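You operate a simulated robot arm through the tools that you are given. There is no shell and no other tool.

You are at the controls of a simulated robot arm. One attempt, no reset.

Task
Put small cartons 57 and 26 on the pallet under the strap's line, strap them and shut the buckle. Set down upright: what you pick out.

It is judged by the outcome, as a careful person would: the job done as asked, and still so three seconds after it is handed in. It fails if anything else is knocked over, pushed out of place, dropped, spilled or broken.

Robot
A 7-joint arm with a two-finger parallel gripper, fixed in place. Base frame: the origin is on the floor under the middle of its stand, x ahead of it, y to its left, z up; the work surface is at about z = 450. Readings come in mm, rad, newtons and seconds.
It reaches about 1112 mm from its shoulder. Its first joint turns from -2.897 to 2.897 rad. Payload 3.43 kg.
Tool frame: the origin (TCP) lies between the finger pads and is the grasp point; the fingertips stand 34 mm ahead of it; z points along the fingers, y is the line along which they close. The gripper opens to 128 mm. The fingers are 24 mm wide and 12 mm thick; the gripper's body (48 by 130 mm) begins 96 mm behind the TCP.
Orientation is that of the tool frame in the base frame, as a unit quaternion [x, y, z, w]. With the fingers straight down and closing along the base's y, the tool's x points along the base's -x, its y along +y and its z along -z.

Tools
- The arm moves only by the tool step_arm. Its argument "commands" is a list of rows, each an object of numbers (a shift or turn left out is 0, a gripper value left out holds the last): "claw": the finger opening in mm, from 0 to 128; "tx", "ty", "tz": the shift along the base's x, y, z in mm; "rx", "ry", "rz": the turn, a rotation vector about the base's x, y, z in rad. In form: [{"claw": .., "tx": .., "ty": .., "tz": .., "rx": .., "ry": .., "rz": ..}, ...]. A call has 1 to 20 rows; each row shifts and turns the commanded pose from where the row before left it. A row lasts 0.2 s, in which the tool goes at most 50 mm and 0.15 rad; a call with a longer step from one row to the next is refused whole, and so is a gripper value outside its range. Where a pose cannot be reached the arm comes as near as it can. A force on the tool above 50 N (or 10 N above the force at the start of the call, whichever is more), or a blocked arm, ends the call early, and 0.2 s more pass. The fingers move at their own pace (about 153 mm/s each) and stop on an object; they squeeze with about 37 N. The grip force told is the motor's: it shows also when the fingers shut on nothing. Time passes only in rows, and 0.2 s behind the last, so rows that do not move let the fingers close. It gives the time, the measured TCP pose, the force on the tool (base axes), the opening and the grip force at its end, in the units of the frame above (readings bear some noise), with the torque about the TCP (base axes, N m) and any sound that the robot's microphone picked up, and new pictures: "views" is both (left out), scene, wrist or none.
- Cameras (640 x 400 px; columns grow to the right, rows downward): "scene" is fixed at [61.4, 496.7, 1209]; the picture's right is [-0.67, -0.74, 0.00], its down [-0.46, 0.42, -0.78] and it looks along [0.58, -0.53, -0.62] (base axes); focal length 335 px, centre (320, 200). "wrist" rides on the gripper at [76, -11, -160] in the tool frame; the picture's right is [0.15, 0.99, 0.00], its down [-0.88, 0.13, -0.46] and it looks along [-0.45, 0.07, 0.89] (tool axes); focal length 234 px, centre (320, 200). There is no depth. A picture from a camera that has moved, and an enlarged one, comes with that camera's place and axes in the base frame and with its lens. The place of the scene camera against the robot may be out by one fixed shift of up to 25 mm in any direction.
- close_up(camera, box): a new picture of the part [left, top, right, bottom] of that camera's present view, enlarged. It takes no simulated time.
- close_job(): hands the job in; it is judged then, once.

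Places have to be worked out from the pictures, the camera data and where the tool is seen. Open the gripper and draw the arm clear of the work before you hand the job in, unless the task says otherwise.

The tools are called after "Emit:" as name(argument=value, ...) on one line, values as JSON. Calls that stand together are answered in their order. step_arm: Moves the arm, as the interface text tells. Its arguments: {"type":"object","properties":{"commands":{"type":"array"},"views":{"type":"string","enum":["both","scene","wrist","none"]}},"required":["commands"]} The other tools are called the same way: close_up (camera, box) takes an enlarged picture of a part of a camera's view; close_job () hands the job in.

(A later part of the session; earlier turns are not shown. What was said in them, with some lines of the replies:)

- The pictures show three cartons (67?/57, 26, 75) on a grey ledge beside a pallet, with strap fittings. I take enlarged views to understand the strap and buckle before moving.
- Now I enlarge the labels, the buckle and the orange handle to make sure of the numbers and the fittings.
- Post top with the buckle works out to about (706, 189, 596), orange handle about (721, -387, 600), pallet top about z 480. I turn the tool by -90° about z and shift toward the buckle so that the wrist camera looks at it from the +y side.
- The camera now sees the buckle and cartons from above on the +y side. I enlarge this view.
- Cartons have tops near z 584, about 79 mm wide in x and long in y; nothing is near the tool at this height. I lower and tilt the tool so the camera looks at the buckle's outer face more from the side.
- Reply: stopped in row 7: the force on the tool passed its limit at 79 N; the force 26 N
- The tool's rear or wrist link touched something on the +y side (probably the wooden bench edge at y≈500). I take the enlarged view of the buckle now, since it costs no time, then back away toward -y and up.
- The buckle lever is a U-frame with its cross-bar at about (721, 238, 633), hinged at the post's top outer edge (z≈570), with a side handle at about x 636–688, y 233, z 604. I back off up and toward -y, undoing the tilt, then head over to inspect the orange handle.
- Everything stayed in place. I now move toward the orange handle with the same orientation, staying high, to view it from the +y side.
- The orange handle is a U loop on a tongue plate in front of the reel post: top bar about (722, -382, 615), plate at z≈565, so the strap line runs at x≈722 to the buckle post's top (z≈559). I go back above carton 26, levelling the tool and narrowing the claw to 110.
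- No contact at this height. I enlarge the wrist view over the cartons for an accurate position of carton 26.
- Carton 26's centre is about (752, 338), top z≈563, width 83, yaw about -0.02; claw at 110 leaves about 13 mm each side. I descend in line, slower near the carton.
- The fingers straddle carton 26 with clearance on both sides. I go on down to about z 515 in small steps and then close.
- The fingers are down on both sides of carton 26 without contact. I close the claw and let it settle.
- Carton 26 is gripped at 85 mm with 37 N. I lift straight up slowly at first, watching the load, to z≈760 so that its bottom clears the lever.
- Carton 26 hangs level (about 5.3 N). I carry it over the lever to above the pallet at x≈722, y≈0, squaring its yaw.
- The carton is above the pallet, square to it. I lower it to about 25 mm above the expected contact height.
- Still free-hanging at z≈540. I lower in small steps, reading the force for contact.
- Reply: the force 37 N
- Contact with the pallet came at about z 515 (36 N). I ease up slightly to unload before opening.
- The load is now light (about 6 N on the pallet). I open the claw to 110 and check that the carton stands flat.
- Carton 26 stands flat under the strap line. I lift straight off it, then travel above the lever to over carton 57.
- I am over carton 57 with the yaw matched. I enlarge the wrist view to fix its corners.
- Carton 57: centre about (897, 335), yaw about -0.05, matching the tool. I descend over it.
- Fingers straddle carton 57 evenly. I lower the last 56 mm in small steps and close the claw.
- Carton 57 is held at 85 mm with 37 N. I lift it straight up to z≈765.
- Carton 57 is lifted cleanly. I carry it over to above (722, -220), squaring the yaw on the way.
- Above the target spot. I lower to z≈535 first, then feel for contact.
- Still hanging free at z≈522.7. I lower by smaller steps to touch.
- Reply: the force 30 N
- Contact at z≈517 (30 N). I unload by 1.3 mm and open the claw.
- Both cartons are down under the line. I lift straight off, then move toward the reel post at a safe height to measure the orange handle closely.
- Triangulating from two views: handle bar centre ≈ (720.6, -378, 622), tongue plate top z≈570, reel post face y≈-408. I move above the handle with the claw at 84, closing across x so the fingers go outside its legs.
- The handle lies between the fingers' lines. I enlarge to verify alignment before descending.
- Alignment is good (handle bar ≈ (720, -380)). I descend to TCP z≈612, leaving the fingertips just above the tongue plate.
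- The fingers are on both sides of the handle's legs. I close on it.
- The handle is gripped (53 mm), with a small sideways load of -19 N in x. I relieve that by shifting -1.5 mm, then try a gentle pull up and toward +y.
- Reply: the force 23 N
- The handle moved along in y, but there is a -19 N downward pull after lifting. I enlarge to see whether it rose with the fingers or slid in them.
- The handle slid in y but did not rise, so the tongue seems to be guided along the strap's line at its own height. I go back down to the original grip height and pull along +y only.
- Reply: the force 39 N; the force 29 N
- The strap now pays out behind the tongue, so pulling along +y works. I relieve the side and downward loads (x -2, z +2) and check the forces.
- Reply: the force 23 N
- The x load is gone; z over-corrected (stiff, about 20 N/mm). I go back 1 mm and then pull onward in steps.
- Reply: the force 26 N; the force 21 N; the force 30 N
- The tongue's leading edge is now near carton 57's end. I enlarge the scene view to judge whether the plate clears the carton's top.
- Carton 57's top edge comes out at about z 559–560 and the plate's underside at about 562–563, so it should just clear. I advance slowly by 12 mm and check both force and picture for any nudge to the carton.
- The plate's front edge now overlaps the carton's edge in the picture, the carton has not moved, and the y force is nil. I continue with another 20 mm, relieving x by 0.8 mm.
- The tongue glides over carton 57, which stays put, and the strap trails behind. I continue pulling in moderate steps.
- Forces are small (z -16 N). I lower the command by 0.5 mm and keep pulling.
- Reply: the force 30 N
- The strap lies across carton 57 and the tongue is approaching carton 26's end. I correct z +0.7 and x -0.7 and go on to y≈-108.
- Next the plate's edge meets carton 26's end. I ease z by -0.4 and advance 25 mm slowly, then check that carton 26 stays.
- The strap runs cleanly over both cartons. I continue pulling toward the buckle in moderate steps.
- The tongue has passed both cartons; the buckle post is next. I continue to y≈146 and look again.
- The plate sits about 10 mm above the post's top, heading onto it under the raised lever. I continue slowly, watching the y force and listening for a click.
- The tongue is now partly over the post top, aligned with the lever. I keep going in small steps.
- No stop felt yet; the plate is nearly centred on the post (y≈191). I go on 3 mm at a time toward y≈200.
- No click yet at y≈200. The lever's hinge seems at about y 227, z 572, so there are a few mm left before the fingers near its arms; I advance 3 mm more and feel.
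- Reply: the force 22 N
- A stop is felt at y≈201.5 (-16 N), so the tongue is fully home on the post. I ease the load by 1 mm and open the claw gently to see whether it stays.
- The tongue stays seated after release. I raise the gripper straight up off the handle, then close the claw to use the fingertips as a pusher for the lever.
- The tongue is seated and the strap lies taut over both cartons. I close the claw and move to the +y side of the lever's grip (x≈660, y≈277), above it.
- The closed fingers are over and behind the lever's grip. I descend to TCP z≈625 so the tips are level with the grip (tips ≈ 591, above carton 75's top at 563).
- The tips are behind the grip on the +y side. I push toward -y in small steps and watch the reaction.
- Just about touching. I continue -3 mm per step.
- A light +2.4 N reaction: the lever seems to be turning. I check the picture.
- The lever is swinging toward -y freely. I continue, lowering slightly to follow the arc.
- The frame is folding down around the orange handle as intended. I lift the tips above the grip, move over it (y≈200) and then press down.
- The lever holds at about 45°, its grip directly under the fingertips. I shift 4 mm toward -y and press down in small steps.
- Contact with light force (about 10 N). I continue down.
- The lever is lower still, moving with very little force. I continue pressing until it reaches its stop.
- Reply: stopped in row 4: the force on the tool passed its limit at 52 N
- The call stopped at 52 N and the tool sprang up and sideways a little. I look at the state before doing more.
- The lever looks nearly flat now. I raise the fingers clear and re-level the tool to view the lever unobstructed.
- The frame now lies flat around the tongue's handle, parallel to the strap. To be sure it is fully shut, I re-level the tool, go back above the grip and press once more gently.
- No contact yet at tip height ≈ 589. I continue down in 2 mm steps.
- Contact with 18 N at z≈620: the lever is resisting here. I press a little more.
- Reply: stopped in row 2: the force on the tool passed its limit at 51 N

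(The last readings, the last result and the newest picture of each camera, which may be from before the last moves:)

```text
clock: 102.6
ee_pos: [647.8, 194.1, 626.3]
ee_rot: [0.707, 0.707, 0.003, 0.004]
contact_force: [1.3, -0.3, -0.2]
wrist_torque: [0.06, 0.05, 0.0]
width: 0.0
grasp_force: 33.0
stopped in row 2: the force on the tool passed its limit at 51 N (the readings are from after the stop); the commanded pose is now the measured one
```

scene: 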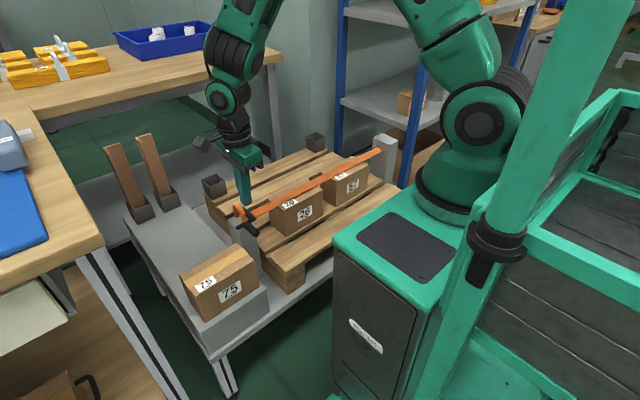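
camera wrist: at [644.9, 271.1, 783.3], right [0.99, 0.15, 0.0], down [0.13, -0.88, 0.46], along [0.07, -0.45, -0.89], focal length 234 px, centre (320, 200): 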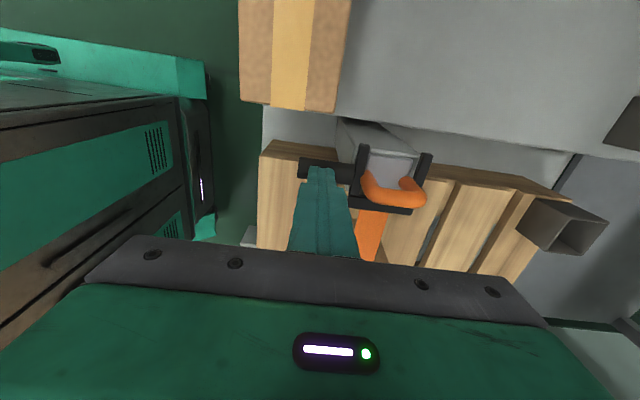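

The lever is against a hard stop (steep force rise). I raise clear again and inspect the lever's angle closely.

Emit:
step_arm(commands=[{"tz": 15}, {"tz": 30}, {"tz": 40}, {"tz": 40, "ty": -20}, {"ty": -30}, {"tz": 0}], views="both")

Emit:
close_up(camera="scene", box=[215, 185, 275, 245])

Emit:
close_up(camera="wrist", box=[240, 40, 440, 180])

```text
clock: 104.0
ee_pos: [649.9, 145.1, 751.0]
ee_rot: [0.707, 0.707, 0.005, 0.004]
contact_force: [0.8, 0.3, -0.6]
wrist_torque: [-0.02, 0.0, 0.01]
width: 0.0
grasp_force: 32.8
camera wrist: at [637.4, 222.0, 911.5], right [0.99, 0.15, 0.01], down [0.12, -0.88, 0.46], along [0.08, -0.45, -0.89], focal length 234 px, centre (320, 200)
```

scene: 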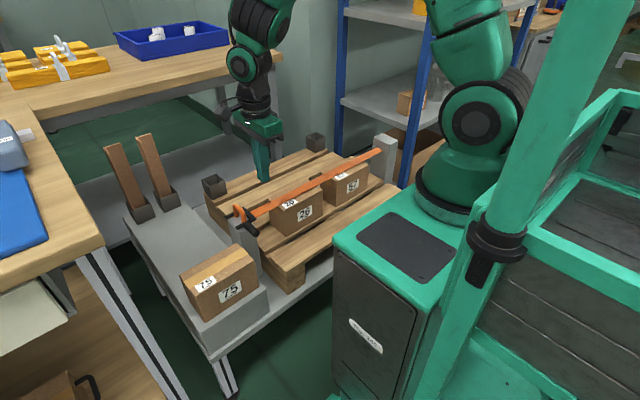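
wrist: 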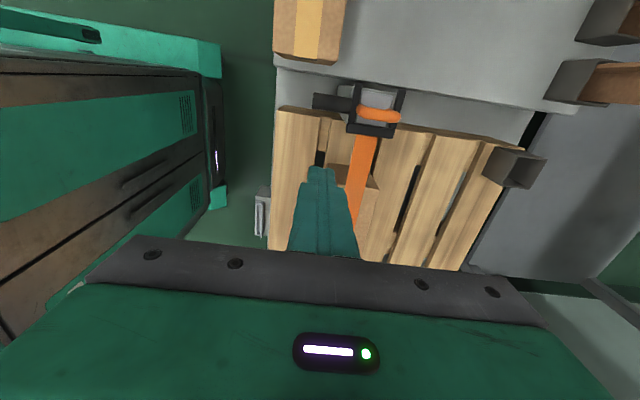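

```text
6.67 times, centred on (245, 215) of scene
camera zoom: at [61.4, 496.7, 1209.0], right [-0.67, -0.74, 0.0], down [-0.46, 0.42, -0.78], along [0.58, -0.53, -0.62], focal length 2236 px, centre (820, 100)
```

zoom: 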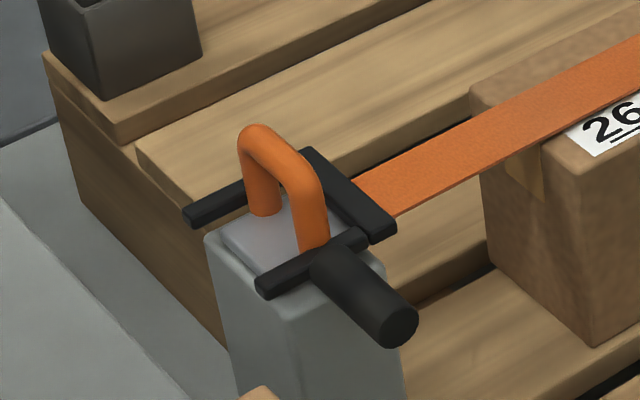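

```text
2.86 times, centred on (340, 110) of wrist
camera zoom: at [637.4, 222.0, 911.5], right [0.99, 0.15, 0.01], down [0.12, -0.88, 0.46], along [0.08, -0.45, -0.89], focal length 669 px, centre (263, 457)
```

zoom: 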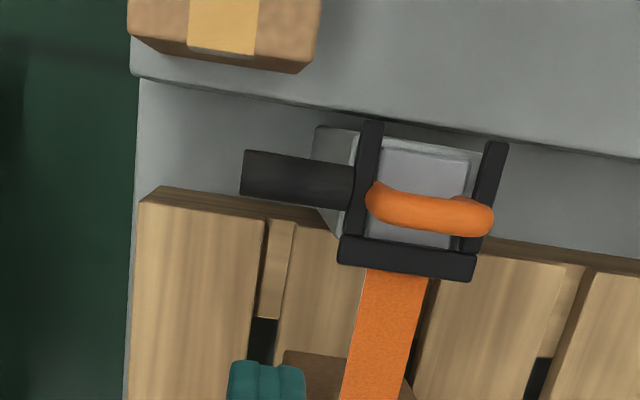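

The lever's arms run parallel to the strap, so it appears shut. To verify from the side I move away from the buckle, turn the camera to the -x side and look across at the lever.

Emit:
step_arm(commands=[{"tz": 20, "ty": -10, "tx": -5, "rz": 0.15}, {"tz": 20, "ty": -10, "tx": -5, "rz": 0.15}, {"ty": -5, "tx": -5, "rz": 0.15}, {"ty": -5, "tx": -5, "rz": 0.15}, {"ty": -5, "tx": -5, "rz": 0.15}, {"ty": -5, "tx": -5, "rz": 0.15}, {"ty": -5, "tx": -5, "rz": 0.15}, {"tx": -5, "rz": 0.15}, {"tx": -5, "rz": 0.15}, {"tx": -5, "rz": 0.15}, {"rz": 0.07}, {"tz": 0}], views="both")

```text
clock: 106.6
ee_pos: [598.4, 98.3, 792.1]
ee_rot: [0.001, 1.0, 0.007, 0.0]
contact_force: [-1.0, 0.0, 0.7]
wrist_torque: [0.01, -0.03, 0.0]
width: 0.2
grasp_force: 33.0
camera wrist: at [523.4, 86.9, 952.5], right [-0.15, 0.99, 0.01], down [0.88, 0.12, 0.46], along [0.45, 0.08, -0.89], focal length 234 px, centre (320, 200)
```

scene: 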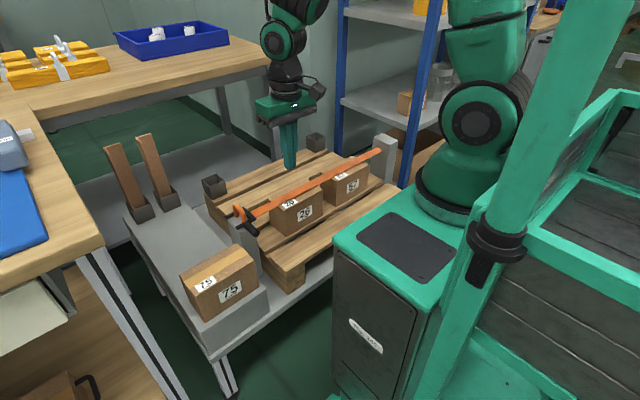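
wrist: 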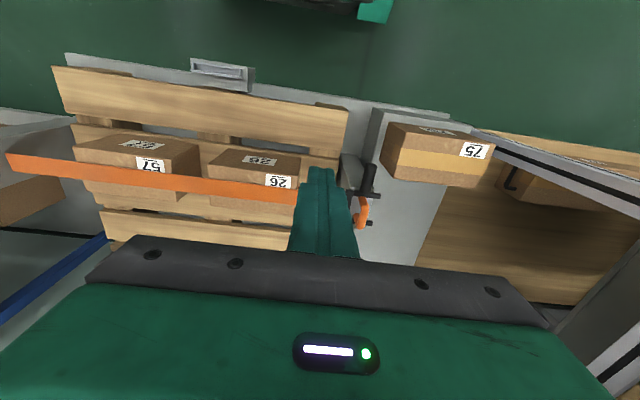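

Everything is in order from above. Now I tilt the tool so the camera sees the lever nearly from the side.

Emit:
step_arm(commands=[{"ry": -0.1, "tz": -10}, {"ry": -0.1, "tz": -10}, {"ry": -0.1, "tz": -15}, {"ry": -0.1, "tz": -15}, {"ry": -0.1, "tz": -15}, {"ry": -0.1}, {"tz": 0}], views="both")

Emit:
close_up(camera="wrist", box=[320, 110, 460, 230])

```text
clock: 108.2
ee_pos: [653.6, 137.3, 729.3]
ee_rot: [-0.001, 0.955, 0.007, 0.296]
contact_force: [0.0, 0.1, -0.2]
wrist_torque: [0.0, -0.03, 0.01]
width: 0.0
grasp_force: 32.8
out of reach, approached as far as the arm can: row 4, 5, 6
camera wrist: at [501.4, 123.8, 820.6], right [-0.13, 0.99, -0.07], down [0.47, 0.12, 0.87], along [0.87, 0.08, -0.48], focal length 234 px, centre (320, 200)
```

scene: 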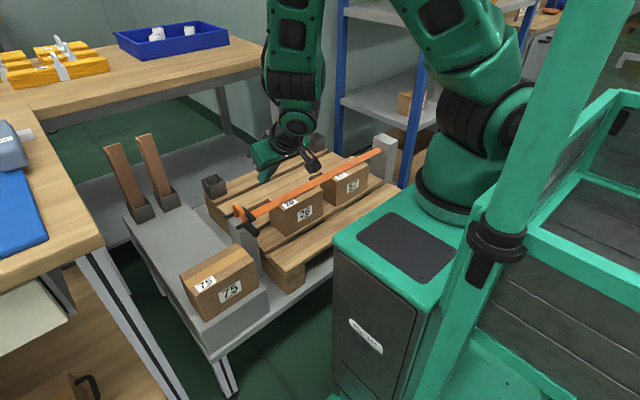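
wrist: 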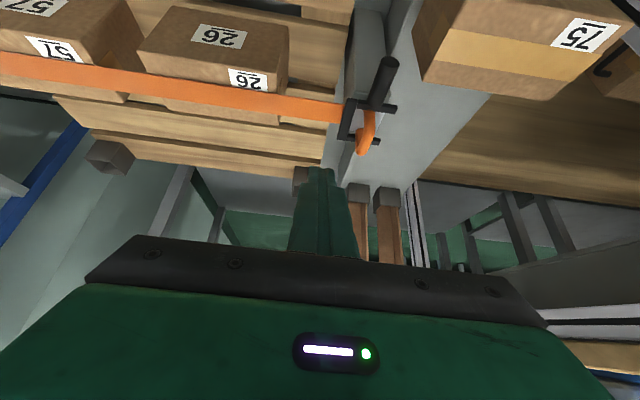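

```text
3.33 times, centred on (390, 170) of wrist
camera zoom: at [501.4, 123.8, 820.6], right [-0.13, 0.99, -0.07], down [0.47, 0.12, 0.87], along [0.87, 0.08, -0.48], focal length 781 px, centre (87, 300)
```

zoom: 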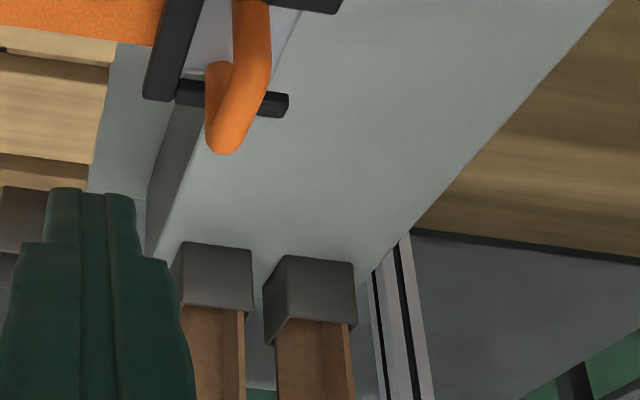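

The arm could not reach the exact pose but the view is useful and nothing was touched. I enlarge the lever and the cartons.

Emit:
close_up(camera="wrist", box=[310, 40, 430, 170])

Emit:
close_up(camera="wrist", box=[0, 0, 400, 180])

Emit:
close_up(camera="scene", box=[200, 130, 410, 260])

```text
3.08 times, centred on (370, 105) of wrist
camera zoom: at [501.4, 123.8, 820.6], right [-0.13, 0.99, -0.07], down [0.47, 0.12, 0.87], along [0.87, 0.08, -0.48], focal length 720 px, centre (166, 492)
```

zoom: 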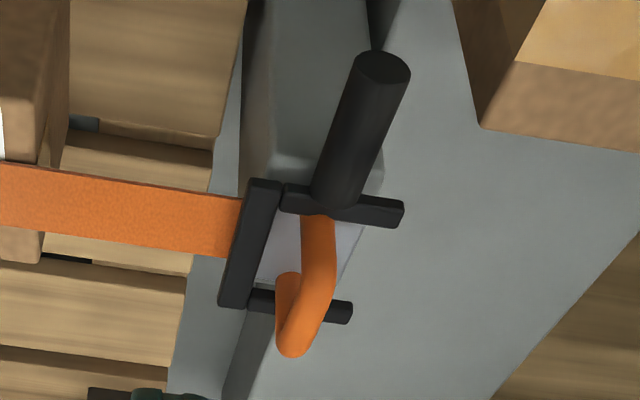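

```text
1.60 times, centred on (200, 90) of wrist
camera zoom: at [501.4, 123.8, 820.6], right [-0.13, 0.99, -0.07], down [0.47, 0.12, 0.87], along [0.87, 0.08, -0.48], focal length 375 px, centre (512, 376)
```

zoom: 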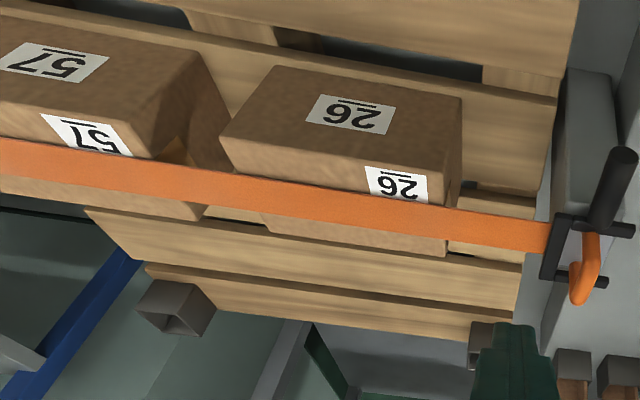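

```text
3.05 times, centred on (305, 195) of scene
camera zoom: at [61.4, 496.7, 1209.0], right [-0.67, -0.74, 0.0], down [-0.46, 0.42, -0.78], along [0.58, -0.53, -0.62], focal length 1022 px, centre (366, 215)
```

zoom: 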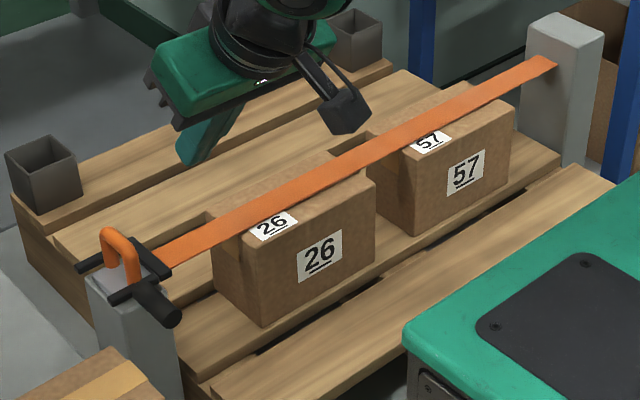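

From the side, the lever's arms run parallel to the strap within a degree or two: the buckle is flat shut, the handle enclosed, both cartons upright under the strap. I now level the tool and withdraw up to near the start pose.

Emit:
step_arm(commands=[{"tz": 15, "ry": 0.05}, {"tz": 15, "ry": 0.1}, {"tz": 15, "ry": 0.1}, {"tz": 15, "ry": 0.1}, {"tz": 15, "ry": 0.1}, {"tz": 15, "ry": 0.1}, {"tz": 15, "ry": 0.05}, {"tz": 0}], views="both")

```text
clock: 110.0
ee_pos: [653.2, 135.2, 836.1]
ee_rot: [0.001, 1.0, 0.007, -0.001]
contact_force: [-0.2, 0.1, 0.3]
wrist_torque: [0.01, 0.06, -0.01]
width: 0.2
grasp_force: 32.7
camera wrist: at [578.2, 123.5, 996.5], right [-0.14, 0.99, 0.01], down [0.88, 0.12, 0.46], along [0.45, 0.08, -0.89], focal length 234 px, centre (320, 200)
```

scene: 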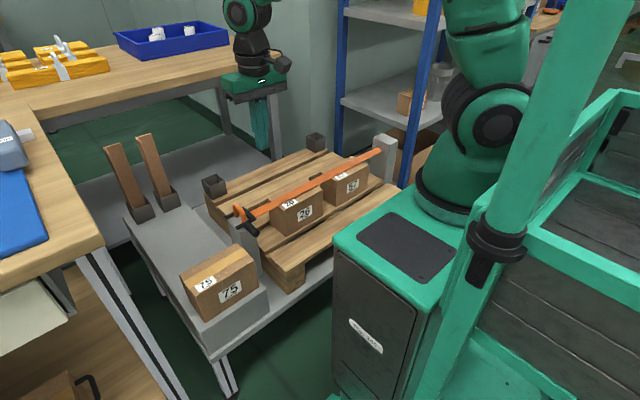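
wrist: 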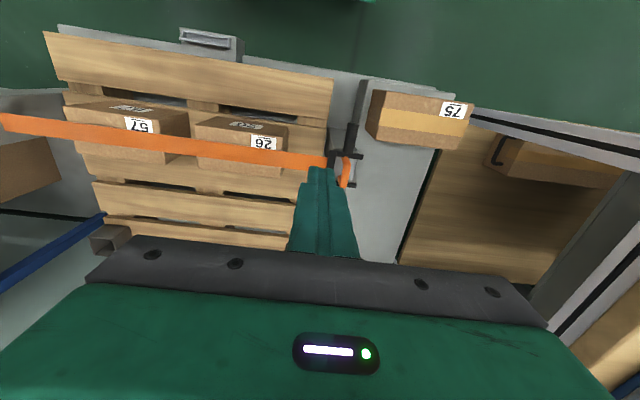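

The arm is clear and everything stands in place. I open the gripper, draw back toward -y a bit, wait, and take a last close look at the buckle.

Emit:
step_arm(commands=[{"claw": 60, "ty": -20}, {"claw": 110, "ty": -30, "tz": 10}, {"ty": -30, "tz": 10}, {"ty": -20}, {"tz": 0}, {"tz": 0}, {"tz": 0}, {"tz": 0}], views="both")

Emit:
close_up(camera="scene", box=[215, 185, 275, 245])

Emit:
close_up(camera="wrist", box=[300, 90, 460, 210])

```text
clock: 111.8
ee_pos: [651.8, 36.4, 854.8]
ee_rot: [0.001, 1.0, 0.007, 0.0]
contact_force: [0.1, -0.1, 0.0]
wrist_torque: [-0.02, -0.01, -0.02]
width: 110.2
grasp_force: 0.0
camera wrist: at [577.0, 23.9, 1015.8], right [-0.14, 0.99, 0.01], down [0.88, 0.12, 0.46], along [0.45, 0.08, -0.89], focal length 234 px, centre (320, 200)
```

scene: 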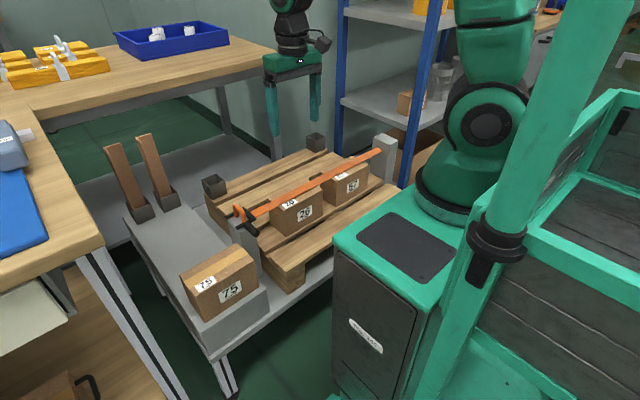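
wrist: 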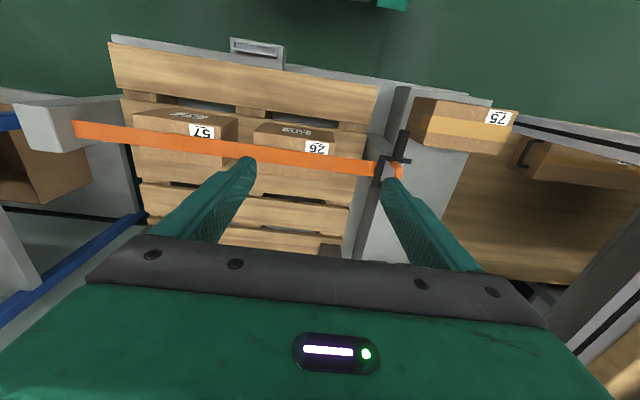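

```text
6.67 times, centred on (245, 215) of scene
camera zoom: at [61.4, 496.7, 1209.0], right [-0.67, -0.74, 0.0], down [-0.46, 0.42, -0.78], along [0.58, -0.53, -0.62], focal length 2236 px, centre (820, 100)
```

zoom: 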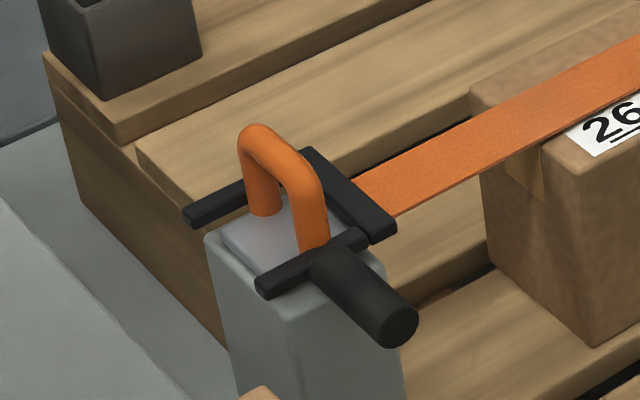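

```text
3.33 times, centred on (380, 150) of wrist
camera zoom: at [577.0, 23.9, 1015.8], right [-0.14, 0.99, 0.01], down [0.88, 0.12, 0.46], along [0.45, 0.08, -0.89], focal length 781 px, centre (120, 367)
```

zoom: 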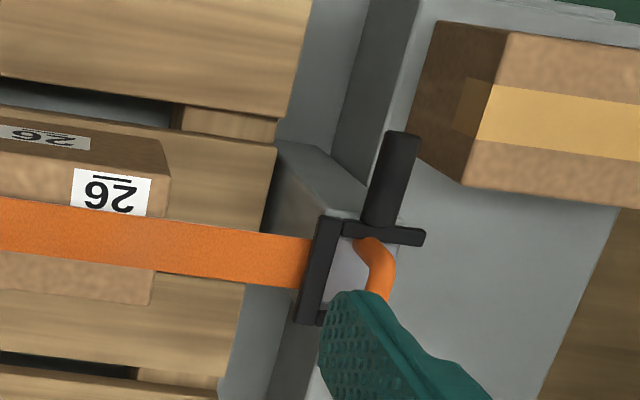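

The lever has stayed flat shut with the tongue's handle inside its frame. The strap lies over cartons 57 and 26, both upright on the pallet; carton 75 and the rest are where they were, and the gripper is open and clear. I hand the job in.

Emit:
close_job()

```text
The job is handed in.
```

Cartons 57 and 26 are upright on the pallet under the strap's line. The strap lies across both of them, and I pulled its tongue to the end of its travel on the buckle post.

I pressed the lever down until it met a hard stop. From the side it lies flat, parallel to the strap, with the orange handle inside its frame. It was still flat about nine seconds after the last press. I did not hear a click at any point, so I judged the buckle shut by its position and the stop alone.

- **Bench contact:** early on, while getting a view of the buckle, the tool pushed against something on the +y side. It was probably the wooden bench edge, and the force reached about 79 N. I backed off and saw nothing moved.
- **Lever force:** both final presses on the lever ended at the 50 N force limit. The tool recoiled a few millimetres each time, without visible effect on anything else.

Carton 75 and the other objects look to be where they started. The gripper is open and clear of the work.
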